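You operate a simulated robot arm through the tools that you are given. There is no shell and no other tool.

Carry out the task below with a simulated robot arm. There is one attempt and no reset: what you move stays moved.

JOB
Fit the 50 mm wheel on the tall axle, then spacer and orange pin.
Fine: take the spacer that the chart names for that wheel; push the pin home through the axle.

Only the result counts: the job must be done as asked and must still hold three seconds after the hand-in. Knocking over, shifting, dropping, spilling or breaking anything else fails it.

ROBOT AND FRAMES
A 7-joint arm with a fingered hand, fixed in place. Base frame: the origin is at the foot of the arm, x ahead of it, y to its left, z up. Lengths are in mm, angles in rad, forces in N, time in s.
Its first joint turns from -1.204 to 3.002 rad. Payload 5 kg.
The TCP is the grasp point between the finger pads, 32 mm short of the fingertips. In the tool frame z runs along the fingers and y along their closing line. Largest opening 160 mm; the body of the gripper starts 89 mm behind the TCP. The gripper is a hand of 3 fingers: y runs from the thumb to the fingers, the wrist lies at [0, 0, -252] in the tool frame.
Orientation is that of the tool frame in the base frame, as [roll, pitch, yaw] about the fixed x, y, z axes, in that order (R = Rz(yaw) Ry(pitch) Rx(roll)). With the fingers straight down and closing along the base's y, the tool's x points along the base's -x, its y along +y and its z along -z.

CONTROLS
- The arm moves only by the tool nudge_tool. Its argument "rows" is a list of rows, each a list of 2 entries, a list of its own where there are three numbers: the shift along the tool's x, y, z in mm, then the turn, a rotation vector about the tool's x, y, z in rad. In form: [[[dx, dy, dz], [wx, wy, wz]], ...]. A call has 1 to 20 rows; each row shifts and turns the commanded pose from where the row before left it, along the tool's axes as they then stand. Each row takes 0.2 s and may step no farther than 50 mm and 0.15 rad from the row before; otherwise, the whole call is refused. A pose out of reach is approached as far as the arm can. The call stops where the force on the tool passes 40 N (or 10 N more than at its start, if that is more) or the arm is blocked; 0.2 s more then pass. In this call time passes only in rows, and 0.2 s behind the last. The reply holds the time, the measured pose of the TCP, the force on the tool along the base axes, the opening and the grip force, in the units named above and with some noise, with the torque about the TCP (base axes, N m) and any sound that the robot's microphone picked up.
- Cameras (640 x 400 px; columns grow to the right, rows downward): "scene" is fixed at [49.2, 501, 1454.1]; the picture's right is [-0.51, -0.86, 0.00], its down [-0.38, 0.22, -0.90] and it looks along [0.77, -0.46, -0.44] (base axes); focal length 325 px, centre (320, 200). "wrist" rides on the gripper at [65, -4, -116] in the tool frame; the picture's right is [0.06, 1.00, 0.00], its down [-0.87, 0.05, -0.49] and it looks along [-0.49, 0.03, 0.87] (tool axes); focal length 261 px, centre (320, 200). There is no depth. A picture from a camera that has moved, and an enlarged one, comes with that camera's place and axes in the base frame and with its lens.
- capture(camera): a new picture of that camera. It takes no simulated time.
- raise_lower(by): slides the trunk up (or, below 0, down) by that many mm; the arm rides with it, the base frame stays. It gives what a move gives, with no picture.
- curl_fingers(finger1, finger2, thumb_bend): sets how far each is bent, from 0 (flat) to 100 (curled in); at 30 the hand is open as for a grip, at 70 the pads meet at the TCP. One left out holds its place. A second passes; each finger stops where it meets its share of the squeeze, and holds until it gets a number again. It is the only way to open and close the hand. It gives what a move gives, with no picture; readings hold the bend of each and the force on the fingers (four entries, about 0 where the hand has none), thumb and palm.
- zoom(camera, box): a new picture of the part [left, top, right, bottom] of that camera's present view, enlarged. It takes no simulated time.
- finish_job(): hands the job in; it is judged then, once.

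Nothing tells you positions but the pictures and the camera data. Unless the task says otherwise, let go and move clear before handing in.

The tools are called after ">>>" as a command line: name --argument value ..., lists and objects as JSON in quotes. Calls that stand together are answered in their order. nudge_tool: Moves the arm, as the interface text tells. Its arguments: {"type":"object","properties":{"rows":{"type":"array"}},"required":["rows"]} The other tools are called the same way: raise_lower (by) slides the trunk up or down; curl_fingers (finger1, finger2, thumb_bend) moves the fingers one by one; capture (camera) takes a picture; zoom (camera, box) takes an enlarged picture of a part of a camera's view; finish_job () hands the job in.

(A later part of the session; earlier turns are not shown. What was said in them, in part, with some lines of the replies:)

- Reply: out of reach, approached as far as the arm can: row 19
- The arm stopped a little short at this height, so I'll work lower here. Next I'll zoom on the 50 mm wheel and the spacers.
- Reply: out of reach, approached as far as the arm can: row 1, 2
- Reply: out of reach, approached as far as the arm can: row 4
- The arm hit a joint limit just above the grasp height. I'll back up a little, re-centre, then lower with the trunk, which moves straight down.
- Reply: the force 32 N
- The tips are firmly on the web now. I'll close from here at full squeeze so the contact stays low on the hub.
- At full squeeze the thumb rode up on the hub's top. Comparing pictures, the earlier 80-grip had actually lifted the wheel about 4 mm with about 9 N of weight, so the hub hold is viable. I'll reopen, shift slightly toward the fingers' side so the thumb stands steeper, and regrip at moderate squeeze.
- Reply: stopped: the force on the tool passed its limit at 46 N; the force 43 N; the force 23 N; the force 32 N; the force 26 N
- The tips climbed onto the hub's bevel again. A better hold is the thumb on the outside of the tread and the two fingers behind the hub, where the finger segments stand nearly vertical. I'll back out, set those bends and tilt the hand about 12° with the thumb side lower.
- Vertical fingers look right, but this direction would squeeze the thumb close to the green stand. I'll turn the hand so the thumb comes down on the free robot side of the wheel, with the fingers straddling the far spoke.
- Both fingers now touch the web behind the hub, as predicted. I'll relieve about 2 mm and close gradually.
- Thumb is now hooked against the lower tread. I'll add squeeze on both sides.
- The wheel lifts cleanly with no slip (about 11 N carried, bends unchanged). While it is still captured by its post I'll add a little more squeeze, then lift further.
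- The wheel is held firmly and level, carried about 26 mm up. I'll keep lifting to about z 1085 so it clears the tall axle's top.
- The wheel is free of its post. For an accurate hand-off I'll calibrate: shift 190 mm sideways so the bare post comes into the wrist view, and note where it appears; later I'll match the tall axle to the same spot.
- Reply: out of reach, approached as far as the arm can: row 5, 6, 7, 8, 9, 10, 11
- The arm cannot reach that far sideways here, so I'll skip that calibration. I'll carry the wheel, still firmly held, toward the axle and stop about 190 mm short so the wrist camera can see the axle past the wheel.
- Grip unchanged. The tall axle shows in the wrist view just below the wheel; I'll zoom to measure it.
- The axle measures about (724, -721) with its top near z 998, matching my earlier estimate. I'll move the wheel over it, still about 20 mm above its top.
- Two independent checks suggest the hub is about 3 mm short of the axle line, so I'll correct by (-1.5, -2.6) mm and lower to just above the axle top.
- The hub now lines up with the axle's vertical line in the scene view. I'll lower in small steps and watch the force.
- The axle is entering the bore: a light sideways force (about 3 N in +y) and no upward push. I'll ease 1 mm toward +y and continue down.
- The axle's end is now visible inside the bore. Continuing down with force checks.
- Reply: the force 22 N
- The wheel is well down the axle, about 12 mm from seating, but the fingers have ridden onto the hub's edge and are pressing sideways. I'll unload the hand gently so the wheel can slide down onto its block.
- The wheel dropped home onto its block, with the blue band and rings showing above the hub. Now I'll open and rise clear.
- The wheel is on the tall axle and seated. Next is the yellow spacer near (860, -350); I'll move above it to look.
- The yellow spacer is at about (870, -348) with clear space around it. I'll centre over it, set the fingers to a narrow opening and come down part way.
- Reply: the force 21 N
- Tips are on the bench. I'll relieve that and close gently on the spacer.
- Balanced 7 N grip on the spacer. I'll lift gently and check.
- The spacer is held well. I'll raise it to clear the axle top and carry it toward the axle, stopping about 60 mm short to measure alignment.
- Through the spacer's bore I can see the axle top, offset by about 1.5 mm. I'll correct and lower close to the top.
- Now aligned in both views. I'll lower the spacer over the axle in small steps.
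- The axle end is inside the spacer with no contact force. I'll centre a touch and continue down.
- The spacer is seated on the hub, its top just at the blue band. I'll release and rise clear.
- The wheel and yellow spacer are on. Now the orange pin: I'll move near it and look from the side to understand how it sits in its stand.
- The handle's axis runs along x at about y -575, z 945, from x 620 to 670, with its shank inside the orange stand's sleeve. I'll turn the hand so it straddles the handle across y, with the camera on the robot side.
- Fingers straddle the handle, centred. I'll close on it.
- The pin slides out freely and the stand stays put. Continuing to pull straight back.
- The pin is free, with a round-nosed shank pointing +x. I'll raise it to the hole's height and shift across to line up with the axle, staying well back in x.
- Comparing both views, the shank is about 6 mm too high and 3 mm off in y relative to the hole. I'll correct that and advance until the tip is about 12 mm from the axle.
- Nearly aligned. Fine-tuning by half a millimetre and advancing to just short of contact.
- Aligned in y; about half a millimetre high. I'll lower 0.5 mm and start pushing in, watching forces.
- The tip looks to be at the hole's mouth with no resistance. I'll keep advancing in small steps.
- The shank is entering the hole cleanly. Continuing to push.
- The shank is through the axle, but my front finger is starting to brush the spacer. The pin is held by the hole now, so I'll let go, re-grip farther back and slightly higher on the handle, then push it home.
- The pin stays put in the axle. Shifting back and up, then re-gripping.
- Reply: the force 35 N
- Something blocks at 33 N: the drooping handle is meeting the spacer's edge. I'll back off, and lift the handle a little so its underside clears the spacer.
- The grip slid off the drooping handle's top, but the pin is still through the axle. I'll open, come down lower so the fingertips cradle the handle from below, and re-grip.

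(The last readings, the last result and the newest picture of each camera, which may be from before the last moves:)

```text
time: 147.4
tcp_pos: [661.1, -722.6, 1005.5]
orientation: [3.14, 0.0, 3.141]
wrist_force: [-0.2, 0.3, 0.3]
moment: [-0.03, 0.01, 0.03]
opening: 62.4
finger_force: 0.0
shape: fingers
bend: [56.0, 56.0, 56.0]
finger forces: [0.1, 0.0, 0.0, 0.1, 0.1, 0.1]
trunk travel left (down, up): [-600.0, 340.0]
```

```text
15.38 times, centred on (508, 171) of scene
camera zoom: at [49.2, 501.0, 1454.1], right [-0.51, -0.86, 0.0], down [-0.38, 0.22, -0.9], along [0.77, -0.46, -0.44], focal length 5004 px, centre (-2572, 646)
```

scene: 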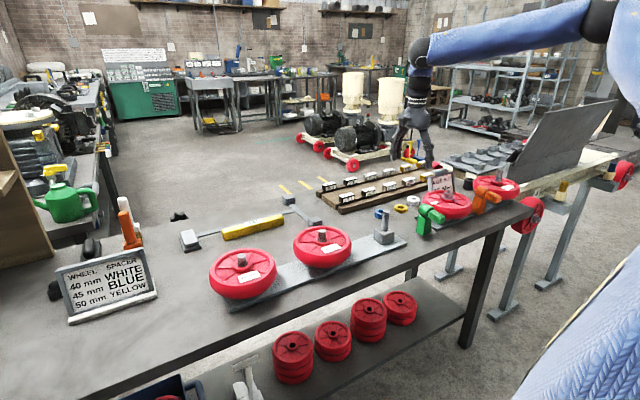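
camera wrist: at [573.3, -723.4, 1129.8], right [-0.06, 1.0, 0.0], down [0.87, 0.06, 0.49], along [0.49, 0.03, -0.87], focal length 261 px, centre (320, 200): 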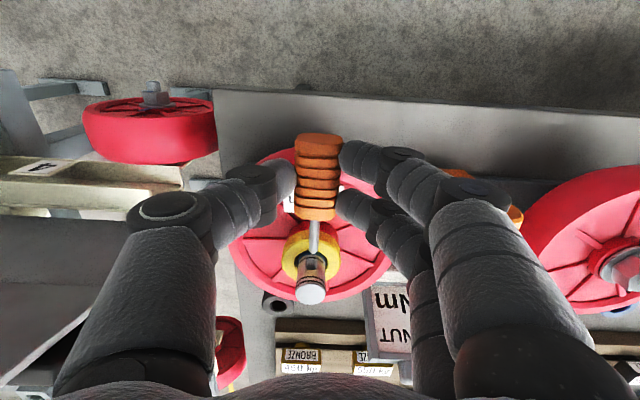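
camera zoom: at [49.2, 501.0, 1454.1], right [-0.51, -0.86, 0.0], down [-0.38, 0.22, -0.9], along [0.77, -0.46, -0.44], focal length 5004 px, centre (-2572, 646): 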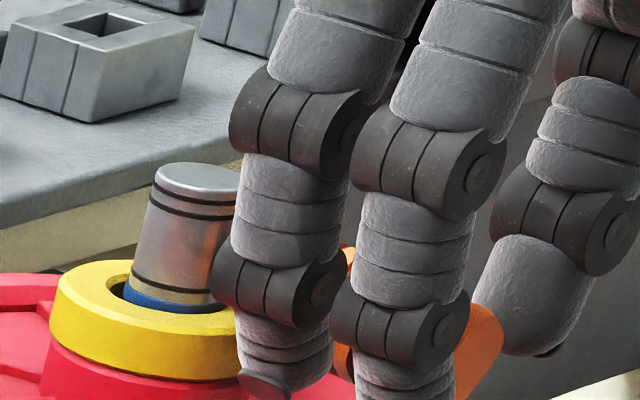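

>>> nudge_tool --rows '[[[0, -1.0, 0], [0, 0, 0]]]'

>>> curl_fingers --finger1 66 --finger2 66 --thumb_bend 66

>>> zoom --camera "wrist" --box '[240, 120, 400, 260]'

>>> zoom --camera "scene" --box '[492, 158, 524, 184]'

```text
time: 147.8
tcp_pos: [659.8, -723.6, 1005.4]
orientation: [-3.142, -0.001, -3.14]
wrist_force: [0.8, 0.1, -0.4]
moment: [0.0, 0.01, 0.0]
opening: 62.4
finger_force: 0.0
shape: fingers
bend: [56.0, 56.0, 56.0]
finger forces: [0.0, 0.0, 0.1, 0.0, 0.0, 0.1]
trunk travel left (down, up): [-600.0, 340.0]
```

```text
time: 148.8
tcp_pos: [660.4, -722.6, 1005.6]
orientation: [3.141, -0.002, -3.14]
wrist_force: [-1.2, 0.7, 0.2]
moment: [0.02, 0.05, 0.03]
opening: 34.4
finger_force: 5.2
shape: fingers
bend: [64.0, 62.0, 64.0]
finger forces: [1.3, 3.5, 0.0, 0.0, 5.4, 0.1]
trunk travel left (down, up): [-600.0, 340.0]
```

```text
2.86 times, centred on (320, 190) of wrist
camera zoom: at [594.5, -728.0, 1121.5], right [-0.06, 1.0, 0.0], down [0.87, 0.06, 0.49], along [0.49, 0.03, -0.87], focal length 745 px, centre (320, 229)
```

zoom: 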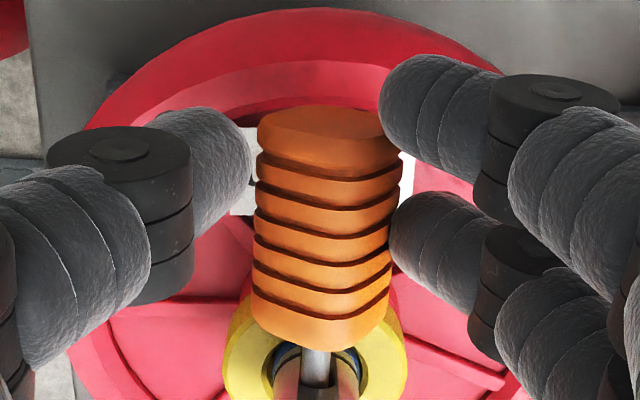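

```text
15.38 times, centred on (508, 171) of scene
camera zoom: at [49.2, 501.0, 1454.1], right [-0.51, -0.86, 0.0], down [-0.38, 0.22, -0.9], along [0.77, -0.46, -0.44], focal length 5004 px, centre (-2572, 646)
```

zoom: 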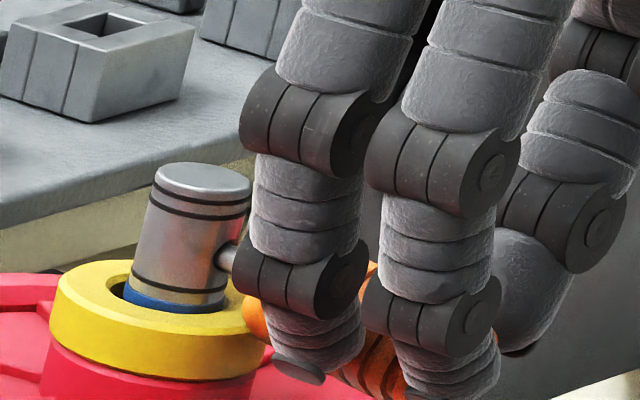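

>>> curl_fingers --finger1 70 --finger2 70 --thumb_bend 70

>>> nudge_tool --rows '[[[0, 0, -2], [0, 0, 0]]]'

>>> nudge_tool --rows '[[[0, 0, -2], [0, 0, 0]]]'

>>> zoom --camera "wrist" --box '[240, 120, 400, 260]'

>>> zoom --camera "scene" --box '[492, 158, 524, 184]'

```text
time: 149.8
tcp_pos: [659.7, -722.7, 1004.9]
orientation: [-3.142, 0.0, -3.14]
wrist_force: [-2.8, 0.6, -0.3]
moment: [-0.04, 0.06, 0.07]
opening: 32.0
finger_force: 11.3
shape: fingers
bend: [66.0, 63.0, 66.0]
finger forces: [4.4, 6.6, 0.1, 0.0, 11.5, 0.1]
trunk travel left (down, up): [-600.0, 340.0]
```

```text
time: 150.2
tcp_pos: [658.9, -723.2, 1007.6]
orientation: [3.141, 0.002, -3.139]
wrist_force: [-0.4, 1.1, 0.6]
moment: [0.02, 0.04, 0.06]
opening: 31.5
finger_force: 10.0
shape: fingers
bend: [66.0, 63.0, 66.0]
finger forces: [4.0, 6.1, 0.0, 0.1, 10.1, 0.1]
trunk travel left (down, up): [-600.0, 340.0]
```

```text
time: 150.6
tcp_pos: [660.3, -722.4, 1008.1]
orientation: [-3.141, 0.0, -3.139]
wrist_force: [0.4, 1.8, -0.9]
moment: [0.02, 0.04, 0.07]
opening: 31.5
finger_force: 10.0
shape: fingers
bend: [66.0, 63.0, 66.0]
finger forces: [4.1, 5.8, 0.1, 0.0, 9.9, 0.0]
trunk travel left (down, up): [-600.0, 340.0]
```

```text
2.86 times, centred on (320, 190) of wrist
camera zoom: at [594.5, -728.1, 1124.5], right [-0.06, 1.0, 0.0], down [0.87, 0.06, 0.49], along [0.49, 0.03, -0.87], focal length 745 px, centre (320, 229)
```

zoom: 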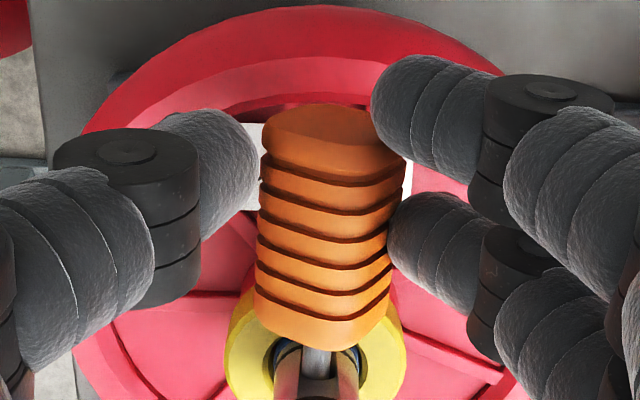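

```text
15.38 times, centred on (508, 171) of scene
camera zoom: at [49.2, 501.0, 1454.1], right [-0.51, -0.86, 0.0], down [-0.38, 0.22, -0.9], along [0.77, -0.46, -0.44], focal length 5004 px, centre (-2572, 646)
```

zoom: 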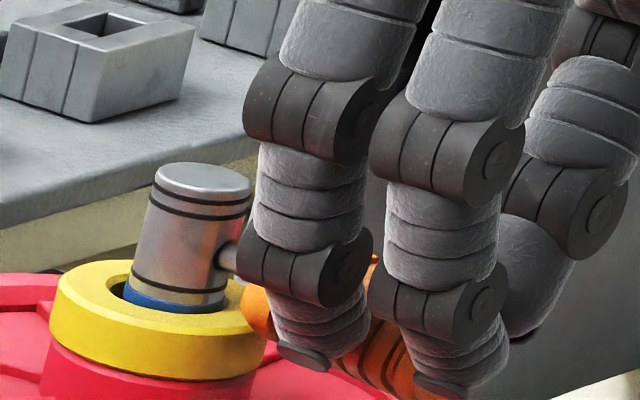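

The handle has rolled about 30° around its own axis, so a corner points down at the spacer. I'll roll it back by turning the hand about the pin's axis in small steps.

>>> nudge_tool --rows '[[[0, 3.9, -0.1], [0.15, 0, 0]], [[0, 3.9, -0.1], [0.15, 0, 0]]]'

>>> zoom --camera "wrist" --box '[240, 120, 400, 260]'

>>> zoom --camera "scene" --box '[492, 158, 524, 184]'

```text
time: 151.2
tcp_pos: [659.8, -716.1, 1007.9]
orientation: [-2.841, -0.003, 3.14]
wrist_force: [1.0, 2.4, -0.9]
moment: [0.04, 0.0, 0.16]
opening: 30.8
finger_force: 10.0
shape: fingers
bend: [66.0, 63.0, 66.0]
finger forces: [4.3, 7.4, 0.0, 0.0, 9.5, 0.0]
trunk travel left (down, up): [-600.0, 340.0]
```

```text
2.86 times, centred on (320, 190) of wrist
camera zoom: at [594.3, -685.9, 1120.1], right [-0.06, 0.95, -0.3], down [0.87, 0.2, 0.45], along [0.49, -0.23, -0.84], focal length 745 px, centre (320, 229)
```

zoom: 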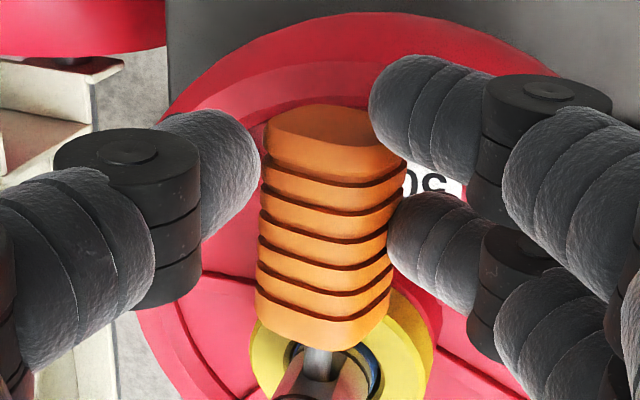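

```text
15.38 times, centred on (508, 171) of scene
camera zoom: at [49.2, 501.0, 1454.1], right [-0.51, -0.86, 0.0], down [-0.38, 0.22, -0.9], along [0.77, -0.46, -0.44], focal length 5004 px, centre (-2572, 646)
```

zoom: 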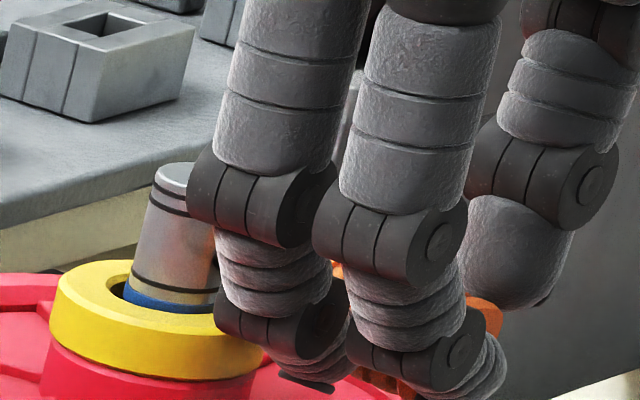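

>>> nudge_tool --rows '[[[0, 3.9, -0.1], [0.15, 0, 0]]]'

>>> zoom --camera "scene" --box '[488, 155, 528, 190]'

>>> capture --camera "wrist"

```text
time: 151.6
tcp_pos: [660.1, -710.0, 1008.0]
orientation: [-2.689, -0.002, -3.14]
wrist_force: [0.0, 2.4, -0.5]
moment: [0.03, 0.06, 0.05]
opening: 30.6
finger_force: 10.4
shape: fingers
bend: [66.0, 63.0, 67.0]
finger forces: [4.1, 6.6, 0.0, 0.0, 9.5, 0.0]
trunk travel left (down, up): [-600.0, 340.0]
```

```text
11.43 times, centred on (508, 172) of scene
camera zoom: at [49.2, 501.0, 1454.1], right [-0.51, -0.86, 0.0], down [-0.38, 0.22, -0.9], along [0.77, -0.46, -0.44], focal length 3717 px, centre (-1829, 514)
```

zoom: 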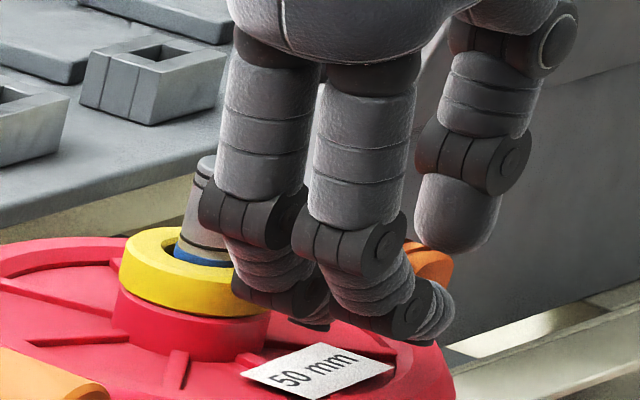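

```text
taken
camera wrist: at [595.1, -664.5, 1113.9], right [-0.06, 0.9, -0.44], down [0.87, 0.26, 0.42], along [0.49, -0.35, -0.8], focal length 261 px, centre (320, 200)
```

wrist: 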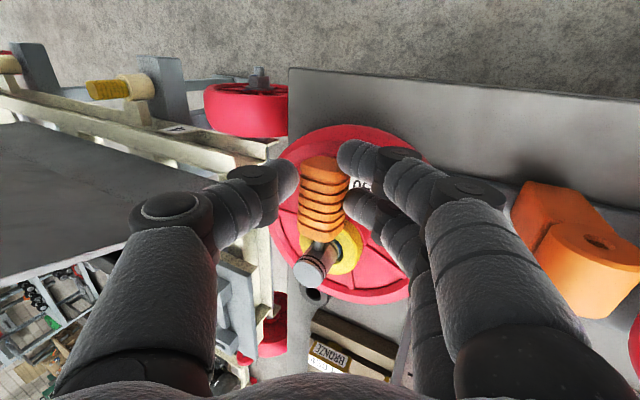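

The roll came back about 26° with the hand. I'll open slightly, turn the hand upright again about the pin, and check the handle.

>>> curl_fingers --finger1 62 --finger2 60 --thumb_bend 58

>>> nudge_tool --rows '[[[0, -3.9, -0.5], [-0.15, 0, 0]], [[0, -3.9, -0.5], [-0.15, 0, 0]], [[0, -3.9, -0.5], [-0.15, 0, 0]]]'

>>> zoom --camera "wrist" --box '[240, 120, 400, 260]'

>>> zoom --camera "scene" --box '[492, 158, 524, 184]'

```text
time: 152.6
tcp_pos: [658.7, -713.4, 1006.9]
orientation: [-2.691, 0.001, -3.141]
wrist_force: [-1.0, 0.2, -0.3]
moment: [-0.03, -0.01, -0.01]
opening: 48.7
finger_force: 0.0
shape: fingers
bend: [62.0, 60.0, 57.0]
finger forces: [0.0, 0.0, 0.1, 0.0, 0.0, 0.0]
trunk travel left (down, up): [-600.0, 340.0]
```

```text
time: 153.4
tcp_pos: [659.7, -722.7, 1012.0]
orientation: [3.139, -0.001, -3.14]
wrist_force: [0.2, -0.3, -0.3]
moment: [0.03, 0.0, -0.02]
opening: 49.1
finger_force: 0.1
shape: fingers
bend: [62.0, 60.0, 57.0]
finger forces: [0.0, 0.1, 0.0, 0.1, 0.1, 0.1]
trunk travel left (down, up): [-600.0, 340.0]
```

```text
2.86 times, centred on (320, 190) of wrist
camera zoom: at [594.5, -728.6, 1127.7], right [-0.06, 1.0, 0.0], down [0.87, 0.05, 0.49], along [0.49, 0.03, -0.87], focal length 745 px, centre (320, 229)
```

zoom: 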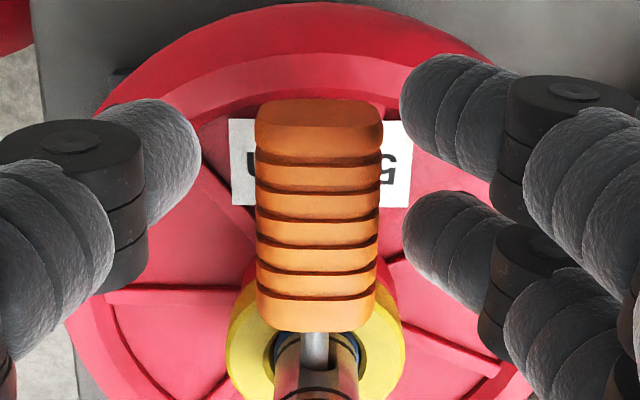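

```text
15.38 times, centred on (508, 171) of scene
camera zoom: at [49.2, 501.0, 1454.1], right [-0.51, -0.86, 0.0], down [-0.38, 0.22, -0.9], along [0.77, -0.46, -0.44], focal length 5004 px, centre (-2572, 646)
```

zoom: 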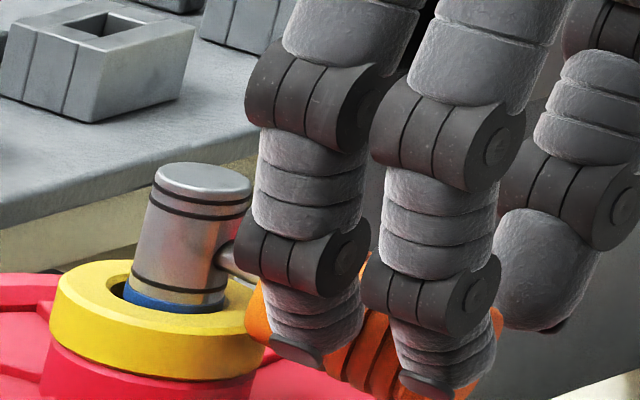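

The handle is upright again. I'll go down so the fingertips meet its mid-height, and grip evenly.

>>> nudge_tool --rows '[[[0, 0.8, 4], [0, 0, 0]], [[0, 0, 4], [0, 0, 0]]]'

>>> curl_fingers --finger1 60 --finger2 60 --thumb_bend 60

>>> zoom --camera "wrist" --box '[240, 120, 400, 260]'

>>> zoom --camera "scene" --box '[492, 162, 530, 190]'

```text
time: 154.0
tcp_pos: [658.1, -722.2, 1004.3]
orientation: [-3.141, 0.001, -3.138]
wrist_force: [-0.5, 0.5, 0.2]
moment: [0.01, 0.01, 0.02]
opening: 49.4
finger_force: 0.0
shape: fingers
bend: [62.0, 60.0, 57.0]
finger forces: [0.0, 0.0, 0.1, 0.0, 0.0, 0.0]
trunk travel left (down, up): [-600.0, 340.0]
```

```text
time: 155.0
tcp_pos: [658.7, -722.1, 1003.7]
orientation: [-3.141, 0.0, -3.139]
wrist_force: [-0.1, 0.4, -0.6]
moment: [-0.04, 0.02, 0.04]
opening: 47.3
finger_force: 0.0
shape: fingers
bend: [60.0, 60.0, 60.0]
finger forces: [0.0, 0.0, 0.1, 0.0, 0.1, 0.1]
trunk travel left (down, up): [-600.0, 340.0]
```

```text
2.86 times, centred on (320, 190) of wrist
camera zoom: at [593.8, -726.9, 1120.1], right [-0.06, 1.0, 0.0], down [0.87, 0.06, 0.49], along [0.49, 0.03, -0.87], focal length 745 px, centre (320, 229)
```

zoom: 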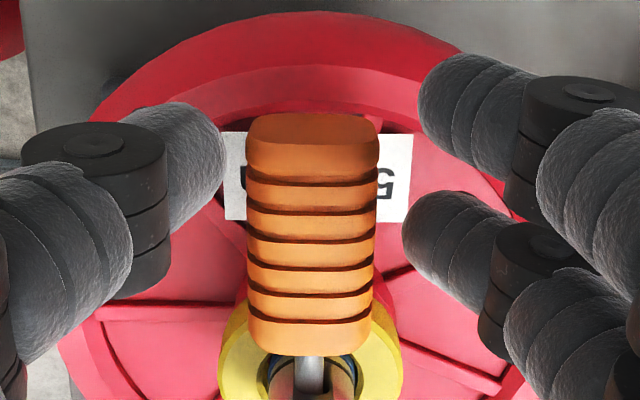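

```text
14.29 times, centred on (511, 176) of scene
camera zoom: at [49.2, 501.0, 1454.1], right [-0.51, -0.86, 0.0], down [-0.38, 0.22, -0.9], along [0.77, -0.46, -0.44], focal length 4646 px, centre (-2409, 543)
```

zoom: 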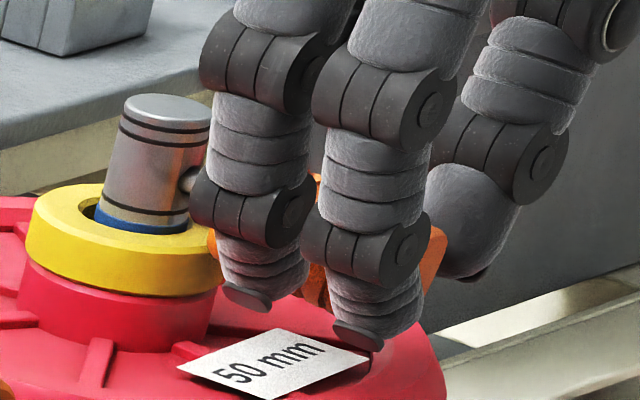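

>>> nudge_tool --rows '[[[0, -0.8, 0], [0, 0, 0]]]'

>>> curl_fingers --finger1 67 --finger2 67 --thumb_bend 67

>>> nudge_tool --rows '[[[0, 0, -1.5], [0, 0, 0]], [[0, 0, -1.5], [0, 0, 0]]]'

>>> zoom --camera "wrist" --box '[240, 120, 400, 260]'

>>> zoom --camera "scene" --box '[492, 162, 530, 190]'

```text
time: 155.4
tcp_pos: [658.9, -723.1, 1003.1]
orientation: [-3.141, 0.0, -3.141]
wrist_force: [-0.2, -0.3, -0.4]
moment: [-0.01, -0.02, -0.04]
opening: 47.1
finger_force: 0.1
shape: fingers
bend: [60.0, 60.0, 60.0]
finger forces: [0.0, 0.0, 0.0, 0.1, 0.1, 0.0]
trunk travel left (down, up): [-600.0, 340.0]
```

```text
time: 156.4
tcp_pos: [660.0, -723.7, 1002.8]
orientation: [-3.14, 0.0, -3.14]
wrist_force: [-0.1, 1.1, -0.3]
moment: [0.02, 0.01, 0.05]
opening: 30.9
finger_force: 5.2
shape: fingers
bend: [65.0, 63.0, 65.0]
finger forces: [1.8, 4.0, 0.0, 0.0, 5.3, 0.0]
trunk travel left (down, up): [-600.0, 340.0]
```

```text
time: 157.0
tcp_pos: [660.9, -723.2, 1006.0]
orientation: [3.14, -0.001, -3.14]
wrist_force: [-0.4, 1.5, -0.1]
moment: [0.06, 0.01, 0.1]
opening: 30.7
finger_force: 5.5
shape: fingers
bend: [65.0, 63.0, 65.0]
finger forces: [2.0, 4.3, 0.0, 0.0, 5.3, 0.0]
trunk travel left (down, up): [-600.0, 340.0]
```

```text
2.86 times, centred on (320, 190) of wrist
camera zoom: at [595.0, -728.1, 1122.2], right [-0.06, 1.0, 0.0], down [0.87, 0.06, 0.49], along [0.49, 0.03, -0.87], focal length 745 px, centre (320, 229)
```

zoom: 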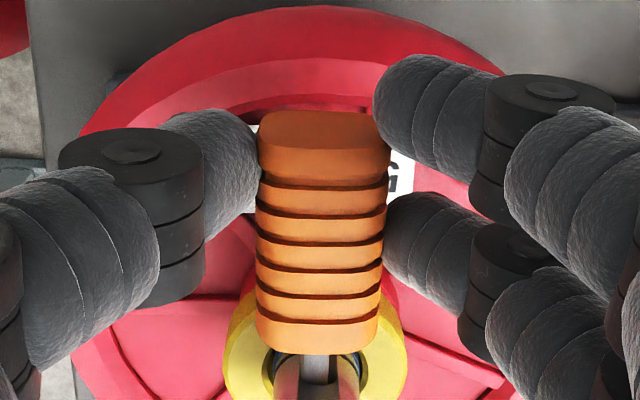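

```text
14.29 times, centred on (511, 176) of scene
camera zoom: at [49.2, 501.0, 1454.1], right [-0.51, -0.86, 0.0], down [-0.38, 0.22, -0.9], along [0.77, -0.46, -0.44], focal length 4646 px, centre (-2409, 543)
```

zoom: 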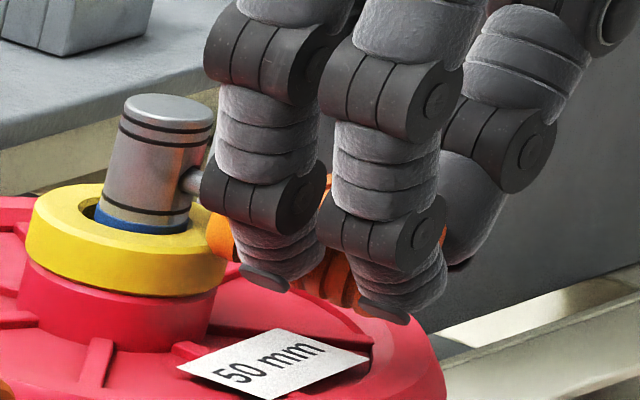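

>>> nudge_tool --rows '[[[0, 1.5, 0], [0, 0, 0]]]'

>>> nudge_tool --rows '[[[0, 0, -1], [0, 0, 0]]]'

>>> nudge_tool --rows '[[[0, 0, -1], [0, 0, 0]]]'

>>> zoom --camera "wrist" --box '[240, 120, 400, 260]'

>>> zoom --camera "scene" --box '[492, 162, 520, 184]'

```text
time: 157.4
tcp_pos: [660.5, -721.9, 1006.7]
orientation: [3.141, 0.0, -3.14]
wrist_force: [-0.8, 1.5, -0.2]
moment: [-0.01, 0.03, 0.0]
opening: 30.9
finger_force: 5.5
shape: fingers
bend: [65.0, 63.0, 65.0]
finger forces: [1.6, 3.3, 0.0, 0.1, 5.2, 0.0]
trunk travel left (down, up): [-600.0, 340.0]
```

```text
time: 157.8
tcp_pos: [660.9, -721.7, 1007.0]
orientation: [-3.14, 0.001, -3.14]
wrist_force: [0.6, 0.2, 0.6]
moment: [0.01, 0.03, -0.01]
opening: 30.3
finger_force: 5.1
shape: fingers
bend: [65.0, 63.0, 65.0]
finger forces: [1.6, 3.2, 0.2, 0.0, 5.0, 0.1]
trunk travel left (down, up): [-600.0, 340.0]
```

```text
time: 158.2
tcp_pos: [660.5, -722.2, 1008.7]
orientation: [-3.142, -0.001, -3.14]
wrist_force: [-1.1, 0.2, -0.6]
moment: [0.0, 0.04, 0.0]
opening: 30.0
finger_force: 4.7
shape: fingers
bend: [65.0, 63.0, 65.0]
finger forces: [1.6, 3.2, 0.1, 0.0, 5.0, 0.0]
trunk travel left (down, up): [-600.0, 340.0]
```

```text
2.86 times, centred on (320, 190) of wrist
camera zoom: at [595.3, -726.0, 1124.3], right [-0.06, 1.0, 0.0], down [0.87, 0.06, 0.49], along [0.49, 0.03, -0.87], focal length 745 px, centre (320, 229)
```

zoom: 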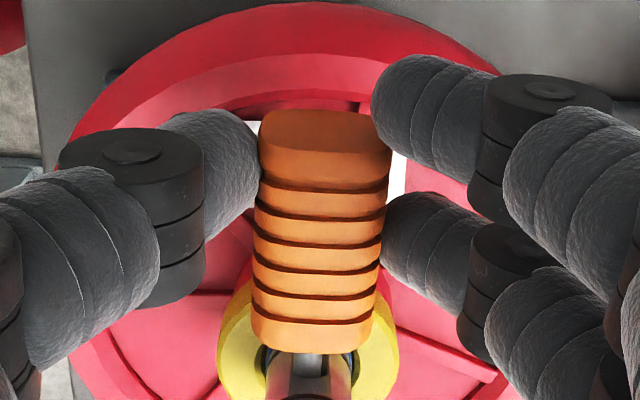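

```text
16.00 times, centred on (506, 173) of scene
camera zoom: at [49.2, 501.0, 1454.1], right [-0.51, -0.86, 0.0], down [-0.38, 0.22, -0.9], along [0.77, -0.46, -0.44], focal length 5204 px, centre (-2656, 632)
```

zoom: 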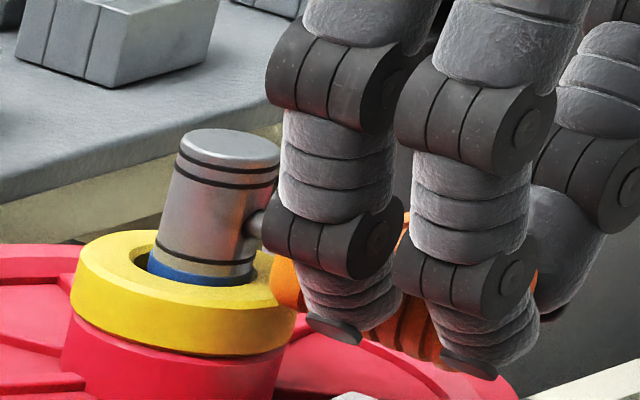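

>>> nudge_tool --rows '[[[0, 0, -1], [0, 0, 0]]]'

>>> nudge_tool --rows '[[[0, 0, -1], [0, 0, 0]]]'

>>> nudge_tool --rows '[[[0, 0, -1], [0, 0, 0]]]'

>>> zoom --camera "scene" --box '[492, 162, 530, 190]'

>>> zoom --camera "wrist" --box '[240, 120, 400, 260]'

```text
time: 158.6
tcp_pos: [659.3, -721.5, 1008.2]
orientation: [-3.142, 0.002, -3.14]
wrist_force: [-0.5, 0.5, 0.0]
moment: [-0.02, 0.02, -0.01]
opening: 30.0
finger_force: 4.8
shape: fingers
bend: [65.0, 63.0, 65.0]
finger forces: [1.5, 3.2, 0.0, 0.1, 4.9, 0.0]
trunk travel left (down, up): [-600.0, 340.0]
```

```text
time: 159.0
tcp_pos: [660.4, -720.7, 1010.5]
orientation: [-3.141, -0.001, -3.14]
wrist_force: [0.0, -0.2, -1.5]
moment: [0.02, 0.03, 0.02]
opening: 29.9
finger_force: 4.5
shape: fingers
bend: [66.0, 63.0, 65.0]
finger forces: [1.6, 3.2, 0.0, 0.0, 4.8, 0.0]
trunk travel left (down, up): [-600.0, 340.0]
```

```text
time: 159.4
tcp_pos: [660.5, -720.9, 1010.9]
orientation: [-3.141, 0.0, -3.14]
wrist_force: [0.4, 0.0, -1.1]
moment: [0.0, 0.07, 0.04]
opening: 29.9
finger_force: 5.3
shape: fingers
bend: [66.0, 63.0, 65.0]
finger forces: [1.7, 3.6, 0.1, 0.0, 4.8, 0.0]
trunk travel left (down, up): [-600.0, 340.0]
```

```text
14.29 times, centred on (511, 176) of scene
camera zoom: at [49.2, 501.0, 1454.1], right [-0.51, -0.86, 0.0], down [-0.38, 0.22, -0.9], along [0.77, -0.46, -0.44], focal length 4646 px, centre (-2409, 543)
```

zoom: 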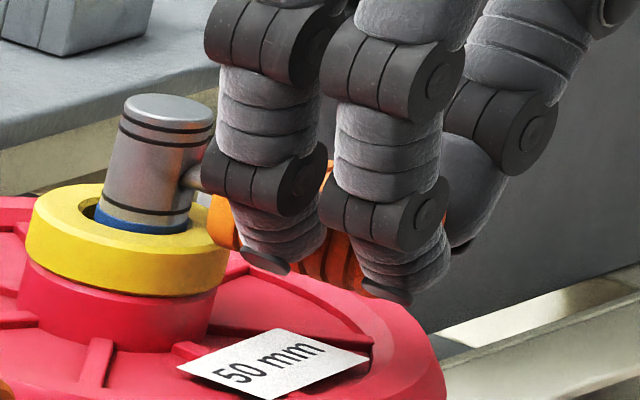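

```text
2.86 times, centred on (320, 190) of wrist
camera zoom: at [594.9, -726.0, 1127.7], right [-0.06, 1.0, 0.0], down [0.87, 0.06, 0.49], along [0.49, 0.03, -0.87], focal length 745 px, centre (320, 229)
```

zoom: 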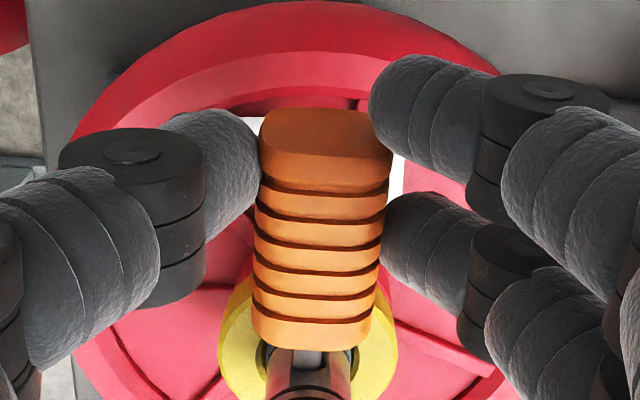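

The handle now looks level and upright. Pushing gently.

>>> curl_fingers --finger1 69 --finger2 69 --thumb_bend 69

>>> nudge_tool --rows '[[[-1.5, 0, 0], [0, 0, 0]]]'

>>> nudge_tool --rows '[[[-1.5, 0, 0], [0, 0, 0]]]'

>>> zoom --camera "scene" --box '[492, 162, 530, 190]'

>>> zoom --camera "wrist" --box '[240, 120, 400, 260]'

```text
time: 160.4
tcp_pos: [659.6, -721.0, 1011.3]
orientation: [-3.141, 0.0, -3.14]
wrist_force: [-0.7, 0.3, -0.1]
moment: [0.03, 0.02, 0.13]
opening: 27.5
finger_force: 8.7
shape: fingers
bend: [66.0, 63.0, 67.0]
finger forces: [3.0, 5.9, 0.0, 0.0, 7.5, 0.1]
trunk travel left (down, up): [-600.0, 340.0]
```

```text
time: 160.8
tcp_pos: [661.0, -720.9, 1012.5]
orientation: [3.141, 0.0, -3.139]
wrist_force: [0.3, 0.8, -1.0]
moment: [0.02, 0.04, 0.08]
opening: 27.5
finger_force: 8.8
shape: fingers
bend: [66.0, 63.0, 67.0]
finger forces: [2.8, 5.8, 0.0, 0.0, 7.5, 0.0]
trunk travel left (down, up): [-600.0, 340.0]
```

```text
time: 161.2
tcp_pos: [663.7, -719.5, 1011.0]
orientation: [3.141, -0.003, -3.141]
wrist_force: [-1.5, 1.6, -1.1]
moment: [-0.01, 0.03, 0.06]
opening: 27.7
finger_force: 7.9
shape: fingers
bend: [66.0, 63.0, 67.0]
finger forces: [2.9, 5.9, 0.0, 0.0, 7.5, 0.0]
trunk travel left (down, up): [-600.0, 340.0]
```

```text
14.29 times, centred on (511, 176) of scene
camera zoom: at [49.2, 501.0, 1454.1], right [-0.51, -0.86, 0.0], down [-0.38, 0.22, -0.9], along [0.77, -0.46, -0.44], focal length 4646 px, centre (-2409, 543)
```

zoom: 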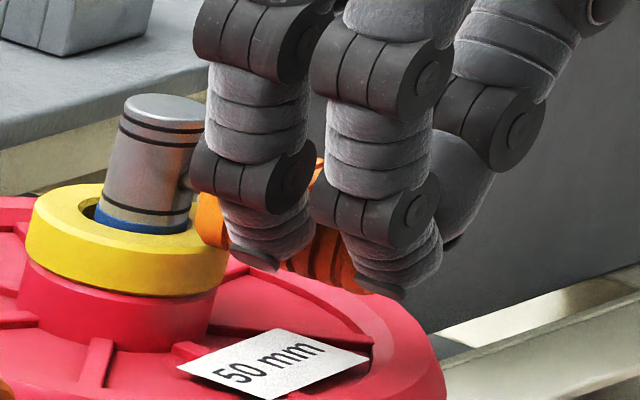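

```text
2.86 times, centred on (320, 190) of wrist
camera zoom: at [597.8, -726.0, 1127.4], right [-0.06, 1.0, 0.0], down [0.87, 0.06, 0.49], along [0.49, 0.03, -0.87], focal length 745 px, centre (320, 229)
```

zoom: 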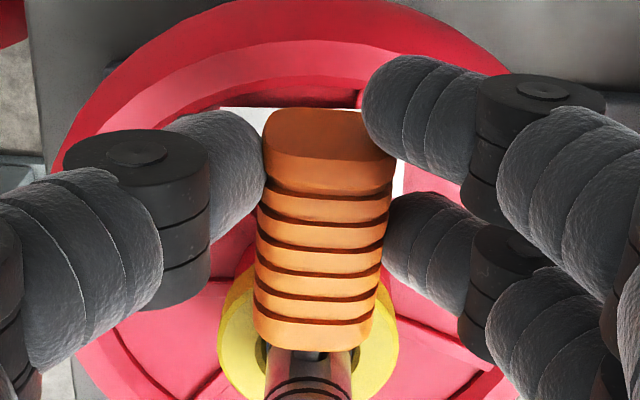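

It is sliding in with little force. Continuing.

>>> nudge_tool --rows '[[[-1.5, -0.4, 0], [0, 0, 0]], [[-1.5, 0, 0], [0, 0, 0]]]'

>>> nudge_tool --rows '[[[-1.5, 0, 0], [0, 0, 0]], [[-1.5, 0, 0], [0, 0, 0]]]'

>>> zoom --camera "scene" --box '[492, 162, 530, 190]'

>>> zoom --camera "wrist" --box '[240, 120, 400, 260]'

```text
time: 161.8
tcp_pos: [665.6, -720.8, 1012.5]
orientation: [-3.141, -0.001, -3.141]
wrist_force: [-1.3, 1.2, -0.6]
moment: [0.06, 0.09, 0.09]
opening: 27.7
finger_force: 8.2
shape: fingers
bend: [66.0, 63.0, 67.0]
finger forces: [3.1, 6.2, 0.1, 0.0, 7.4, 0.0]
trunk travel left (down, up): [-600.0, 340.0]
```

```text
time: 162.4
tcp_pos: [667.7, -722.1, 1012.3]
orientation: [3.141, 0.0, -3.139]
wrist_force: [-0.7, 2.1, -0.6]
moment: [0.08, 0.06, 0.11]
opening: 27.3
finger_force: 8.2
shape: fingers
bend: [67.0, 63.0, 67.0]
finger forces: [3.4, 6.4, 0.0, 0.0, 7.4, 0.0]
trunk travel left (down, up): [-600.0, 340.0]
```

```text
14.29 times, centred on (511, 176) of scene
camera zoom: at [49.2, 501.0, 1454.1], right [-0.51, -0.86, 0.0], down [-0.38, 0.22, -0.9], along [0.77, -0.46, -0.44], focal length 4646 px, centre (-2409, 543)
```

zoom: 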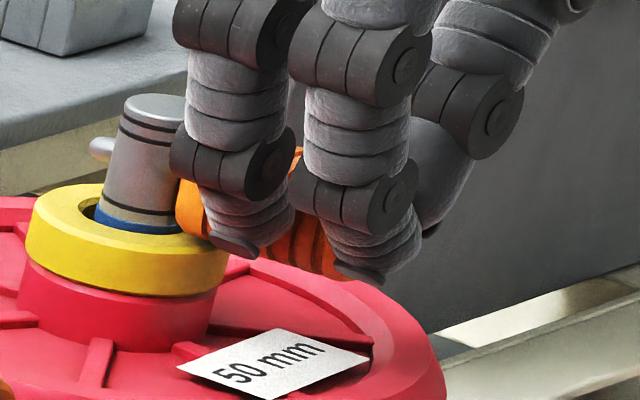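

```text
2.86 times, centred on (320, 190) of wrist
camera zoom: at [604.2, -726.6, 1128.8], right [-0.06, 1.0, 0.0], down [0.87, 0.06, 0.49], along [0.49, 0.03, -0.87], focal length 745 px, centre (320, 229)
```

zoom: 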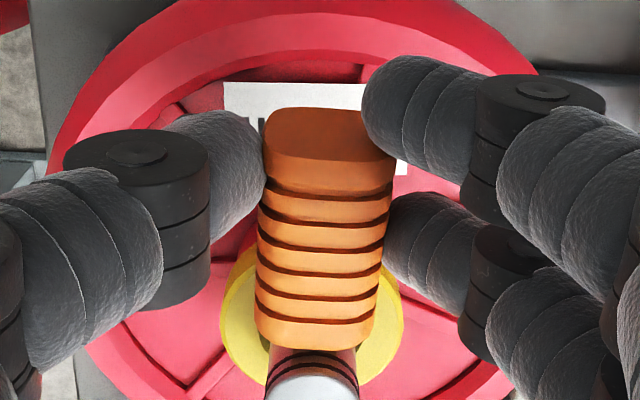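

The pin's tip now shows on the far side of the axle. I'll keep pushing until the handle meets the axle.

>>> nudge_tool --rows '[[[-1.5, 0, 0], [0, 0, 0]], [[-1.5, 0, 0], [0, 0, 0]]]'

>>> nudge_tool --rows '[[[-1.5, 0, 0], [0, 0, 0]]]'

>>> zoom --camera "scene" --box '[492, 162, 530, 190]'

>>> zoom --camera "wrist" --box '[240, 120, 400, 260]'

```text
time: 163.0
tcp_pos: [672.3, -721.8, 1012.2]
orientation: [3.14, 0.0, -3.14]
wrist_force: [-1.1, 2.2, -1.7]
moment: [0.05, 0.07, 0.16]
opening: 27.6
finger_force: 8.8
shape: fingers
bend: [67.0, 63.0, 67.0]
finger forces: [3.7, 6.7, 0.0, 0.1, 7.2, 0.0]
trunk travel left (down, up): [-600.0, 340.0]
```

```text
time: 163.4
tcp_pos: [673.3, -721.4, 1012.6]
orientation: [-3.14, -0.004, -3.139]
wrist_force: [-6.3, 3.2, -1.5]
moment: [0.06, 0.18, 0.22]
opening: 27.2
finger_force: 9.3
shape: fingers
bend: [67.0, 63.0, 67.0]
finger forces: [5.8, 6.8, 0.1, 0.0, 6.9, 0.0]
trunk travel left (down, up): [-600.0, 340.0]
```

```text
14.29 times, centred on (511, 176) of scene
camera zoom: at [49.2, 501.0, 1454.1], right [-0.51, -0.86, 0.0], down [-0.38, 0.22, -0.9], along [0.77, -0.46, -0.44], focal length 4646 px, centre (-2409, 543)
```

zoom: 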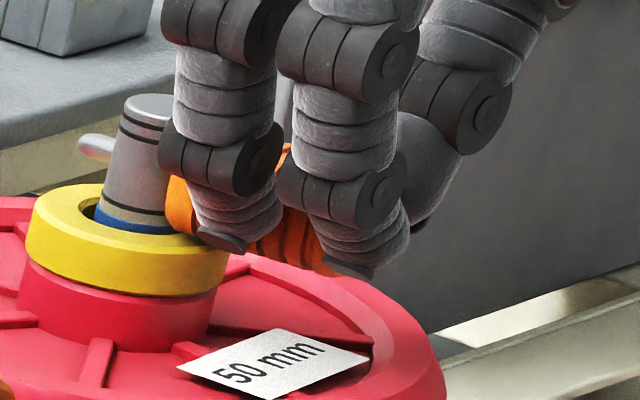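

```text
2.86 times, centred on (320, 190) of wrist
camera zoom: at [607.9, -727.2, 1128.8], right [-0.06, 1.0, 0.0], down [0.87, 0.06, 0.49], along [0.49, 0.03, -0.87], focal length 745 px, centre (320, 229)
```

zoom: 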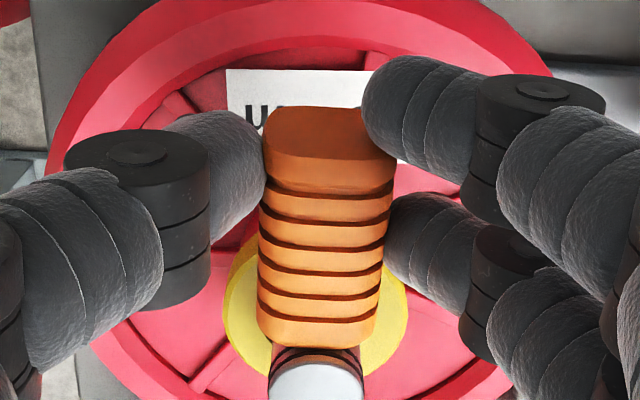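

>>> nudge_tool --rows '[[[-1.5, 0, 0], [0, 0, 0]]]'

>>> nudge_tool --rows '[[[-1.5, 0, 0], [0, 0, 0]]]'

>>> zoom --camera "scene" --box '[492, 162, 530, 190]'

>>> zoom --camera "wrist" --box '[240, 120, 400, 260]'

```text
time: 163.8
tcp_pos: [673.5, -722.7, 1012.8]
orientation: [3.14, -0.002, 3.142]
wrist_force: [-15.4, 4.1, -1.8]
moment: [0.08, 0.38, 0.22]
opening: 27.5
finger_force: 11.9
shape: fingers
bend: [66.0, 63.0, 67.0]
finger forces: [9.6, 6.6, 0.0, 0.1, 6.8, 0.0]
trunk travel left (down, up): [-600.0, 340.0]
```

```text
time: 164.2
tcp_pos: [673.1, -722.6, 1012.1]
orientation: [-3.141, -0.001, -3.139]
wrist_force: [-24.8, 4.5, -3.4]
moment: [0.12, 0.61, 0.34]
opening: 27.8
finger_force: 14.3
shape: fingers
bend: [66.0, 63.0, 67.0]
finger forces: [15.6, 6.9, 0.1, 0.0, 5.9, 0.0]
trunk travel left (down, up): [-600.0, 340.0]
```

```text
14.29 times, centred on (511, 176) of scene
camera zoom: at [49.2, 501.0, 1454.1], right [-0.51, -0.86, 0.0], down [-0.38, 0.22, -0.9], along [0.77, -0.46, -0.44], focal length 4646 px, centre (-2409, 543)
```

zoom: 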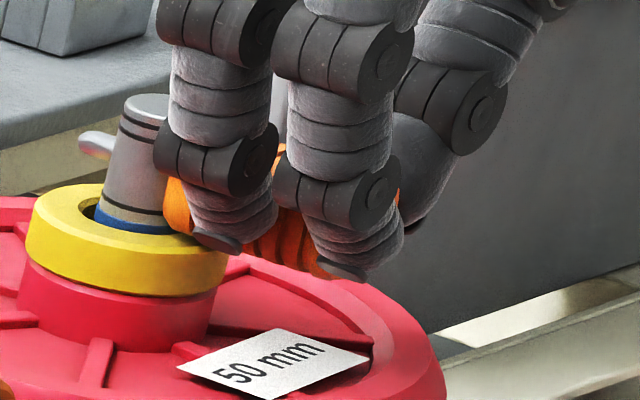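

```text
2.86 times, centred on (320, 190) of wrist
camera zoom: at [609.0, -727.2, 1128.3], right [-0.06, 1.0, 0.0], down [0.87, 0.05, 0.49], along [0.49, 0.03, -0.87], focal length 745 px, centre (320, 229)
```

zoom: 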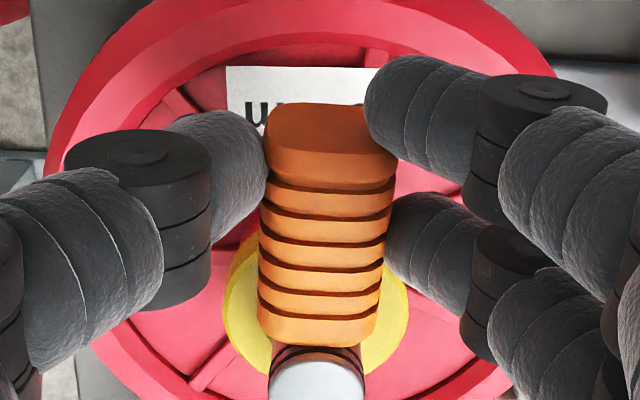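

Push force rose to 25 N with no further motion, and both views put the handle's face against the axle: the pin is home. I'll relieve the push and release.

>>> nudge_tool --rows '[[[1.2, 0, 0], [0, 0, 0]], [[1.2, 0, 0], [0, 0, 0]]]'

>>> curl_fingers --finger1 60 --finger2 60 --thumb_bend 60

>>> zoom --camera "scene" --box '[492, 162, 530, 190]'

>>> zoom --camera "wrist" --box '[240, 120, 400, 260]'

```text
time: 164.8
tcp_pos: [673.6, -723.5, 1012.0]
orientation: [-3.14, 0.0, -3.14]
wrist_force: [-15.8, 4.5, -3.9]
moment: [0.11, 0.42, 0.33]
opening: 27.6
finger_force: 12.7
shape: fingers
bend: [66.0, 63.0, 67.0]
finger forces: [11.4, 6.8, 0.1, 0.0, 5.8, 0.0]
trunk travel left (down, up): [-600.0, 340.0]
```

```text
time: 165.8
tcp_pos: [673.4, -721.4, 1011.4]
orientation: [-3.141, -0.001, -3.139]
wrist_force: [0.3, 1.0, 0.6]
moment: [0.01, 0.02, 0.03]
opening: 46.5
finger_force: 0.5
shape: fingers
bend: [60.0, 60.0, 60.0]
finger forces: [0.0, 0.2, 0.1, 0.1, 0.0, 0.1]
trunk travel left (down, up): [-600.0, 340.0]
```

```text
14.29 times, centred on (511, 176) of scene
camera zoom: at [49.2, 501.0, 1454.1], right [-0.51, -0.86, 0.0], down [-0.38, 0.22, -0.9], along [0.77, -0.46, -0.44], focal length 4646 px, centre (-2409, 543)
```

zoom: 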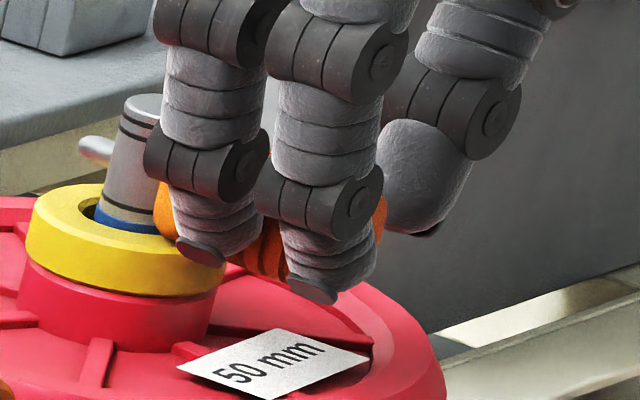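

```text
2.86 times, centred on (320, 190) of wrist
camera zoom: at [609.0, -727.9, 1127.6], right [-0.06, 1.0, 0.0], down [0.87, 0.06, 0.49], along [0.49, 0.03, -0.87], focal length 745 px, centre (320, 229)
```

zoom: 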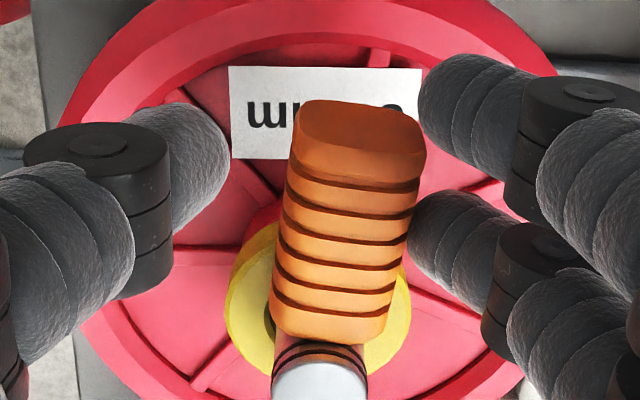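

>>> curl_fingers --finger1 55 --finger2 55 --thumb_bend 56

>>> nudge_tool --rows '[[[0, 2, -10], [0, 0, 0]], [[0, 0, -20], [0, 0, 0]], [[0, 0, -30], [0, 0, 0]]]'

>>> zoom --camera "scene" --box '[484, 155, 532, 195]'

>>> zoom --camera "wrist" --box '[240, 100, 400, 260]'

```text
time: 166.8
tcp_pos: [675.2, -722.8, 1011.3]
orientation: [-3.141, 0.001, -3.138]
wrist_force: [0.4, -0.8, 0.2]
moment: [0.0, 0.0, -0.01]
opening: 64.4
finger_force: 0.1
shape: fingers
bend: [55.0, 55.0, 56.0]
finger forces: [0.0, 0.0, 0.0, 0.0, 0.1, 0.1]
trunk travel left (down, up): [-600.0, 340.0]
```

```text
time: 167.6
tcp_pos: [675.8, -720.2, 1072.8]
orientation: [-3.141, -0.001, -3.138]
wrist_force: [-0.3, 0.4, -0.3]
moment: [0.0, 0.0, 0.01]
opening: 64.1
finger_force: 0.1
shape: fingers
bend: [55.0, 55.0, 56.0]
finger forces: [0.0, 0.0, 0.0, 0.0, 0.0, 0.0]
trunk travel left (down, up): [-600.0, 340.0]
```

```text
10.00 times, centred on (508, 175) of scene
camera zoom: at [49.2, 501.0, 1454.1], right [-0.51, -0.86, 0.0], down [-0.38, 0.22, -0.9], along [0.77, -0.46, -0.44], focal length 3252 px, centre (-1560, 450)
```

zoom: 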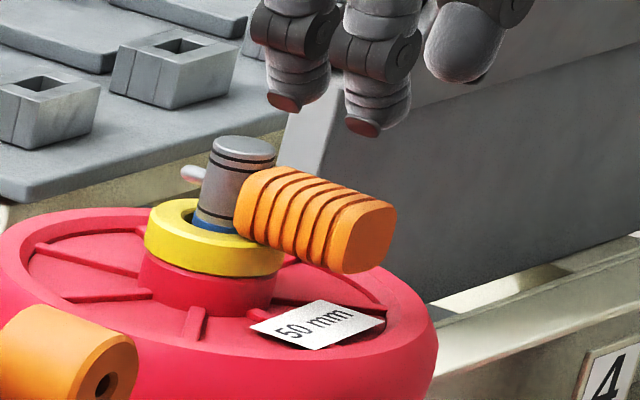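

```text
2.50 times, centred on (320, 180) of wrist
camera zoom: at [610.0, -725.8, 1189.0], right [-0.06, 1.0, 0.0], down [0.87, 0.06, 0.49], along [0.49, 0.03, -0.87], focal length 652 px, centre (320, 250)
```

zoom: 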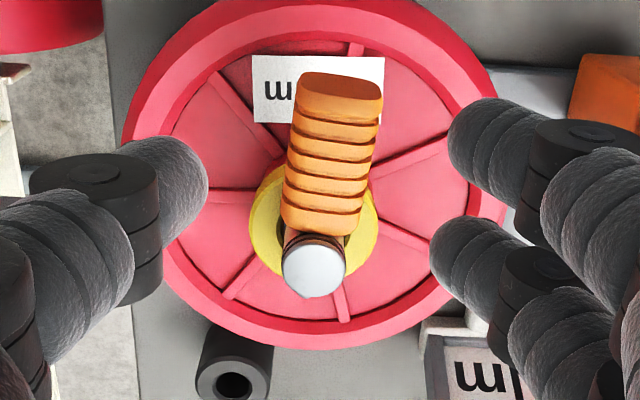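

The hand is clear. I'll inspect the seating closely.

>>> zoom --camera "scene" --box '[494, 162, 526, 184]'

>>> zoom --camera "wrist" --box '[295, 170, 345, 210]'

>>> capture --camera "scene"

```text
16.00 times, centred on (510, 173) of scene
camera zoom: at [49.2, 501.0, 1454.1], right [-0.51, -0.86, 0.0], down [-0.38, 0.22, -0.9], along [0.77, -0.46, -0.44], focal length 5204 px, centre (-2720, 632)
```

zoom: 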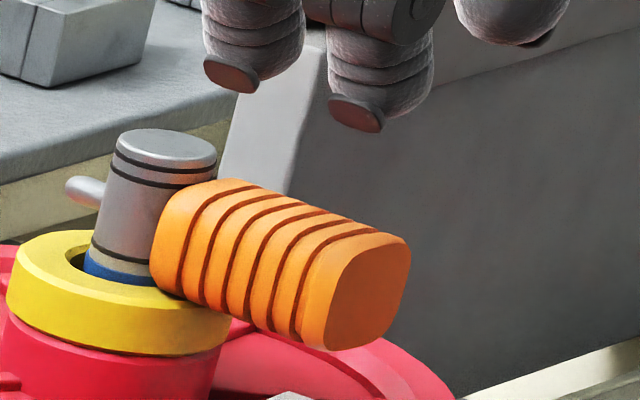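

```text
10.00 times, centred on (320, 190) of wrist
camera zoom: at [610.0, -725.8, 1189.0], right [-0.06, 1.0, 0.0], down [0.87, 0.06, 0.49], along [0.49, 0.03, -0.87], focal length 2606 px, centre (320, 300)
```

zoom: 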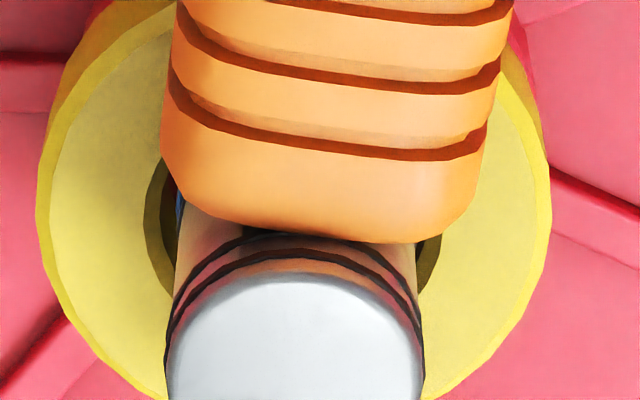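

```text
taken
```

scene: 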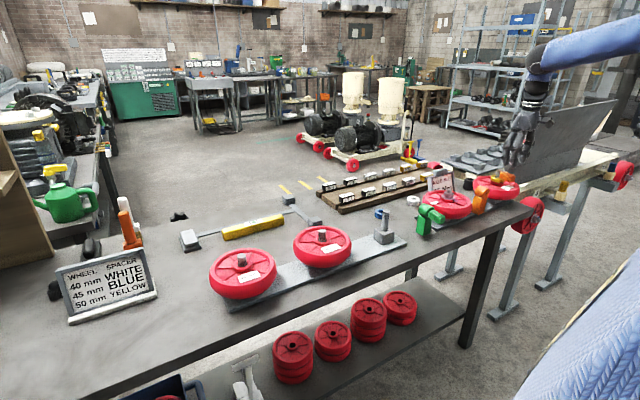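

The handle's face sits against the axle with no gap, the tip shows on the far side, and wheel and yellow spacer are seated. I'll move the hand well clear.

>>> nudge_tool --rows '[[[5, 0, -30], [0, 0, 0]], [[10, 0, -40], [0, 0, 0]], [[10, 0, -40], [0, 0, 0]], [[10, 0, -20], [0, 0, 0]]]'

>>> zoom --camera "scene" --box '[440, 145, 540, 225]'

>>> capture --camera "wrist"

```text
time: 168.6
tcp_pos: [638.9, -722.0, 1201.1]
orientation: [3.141, -0.001, -3.139]
wrist_force: [-0.5, 0.8, -0.9]
moment: [0.0, 0.03, -0.01]
opening: 64.6
finger_force: 0.0
shape: fingers
bend: [55.0, 55.0, 56.0]
finger forces: [0.0, 0.1, 0.0, 0.0, 0.1, 0.1]
trunk travel left (down, up): [-600.0, 340.0]
```

```text
5.00 times, centred on (490, 185) of scene
camera zoom: at [49.2, 501.0, 1454.1], right [-0.51, -0.86, 0.0], down [-0.38, 0.22, -0.9], along [0.77, -0.46, -0.44], focal length 1626 px, centre (-530, 275)
```

zoom: 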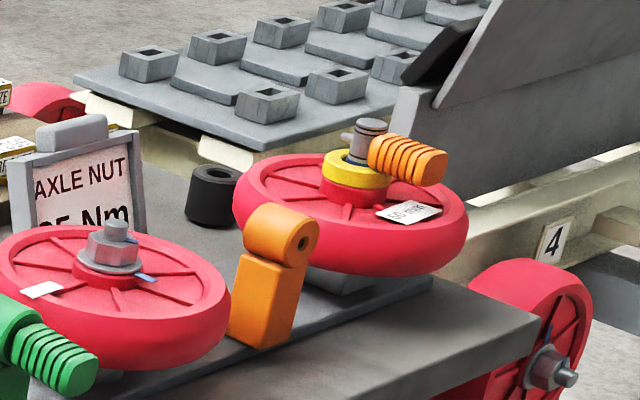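

```text
taken
camera wrist: at [573.7, -725.3, 1316.9], right [-0.06, 1.0, 0.0], down [0.87, 0.06, 0.49], along [0.49, 0.03, -0.87], focal length 261 px, centre (320, 200)
```

wrist: 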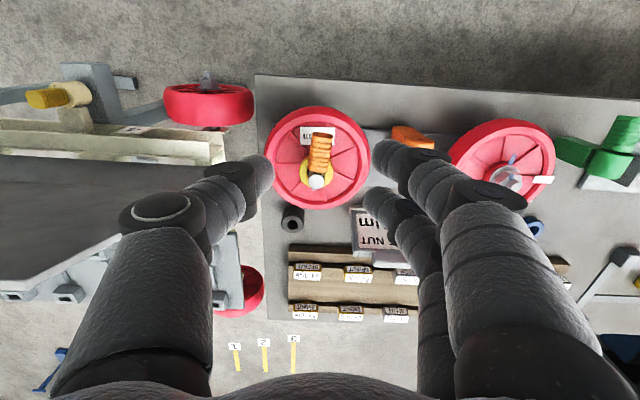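

The 50 mm wheel, yellow spacer and orange pin are all on the tall axle. The pin is home through it, everything else looks undisturbed, and the hand is clear, so I'm handing in.

>>> finish_job

```text
The job is handed in.
```

The job is handed in. The 50 mm wheel is seated on the tall axle. The yellow spacer, which the chart names for that wheel, sits on its hub. The orange pin is pushed home through the axle.

- **Pin:** the last push stopped dead at about 25 N. The handle's face is against the axle with no visible gap, and the pin's tip shows on the far side. The handle sits about 5° askew because the pin is loose in its hole.
- **Wheel handling:** earlier tries at gripping it by the hub slipped. One of them may have lifted it about 4 mm on its own post before I let it settle back. When I released it on the tall axle, it slid the last 10–12 mm down onto its block.
- **Everything else:** the other wheels, spacers, pin stand and green pin look undisturbed in the last pictures. The hand was open and well clear before I handed in.
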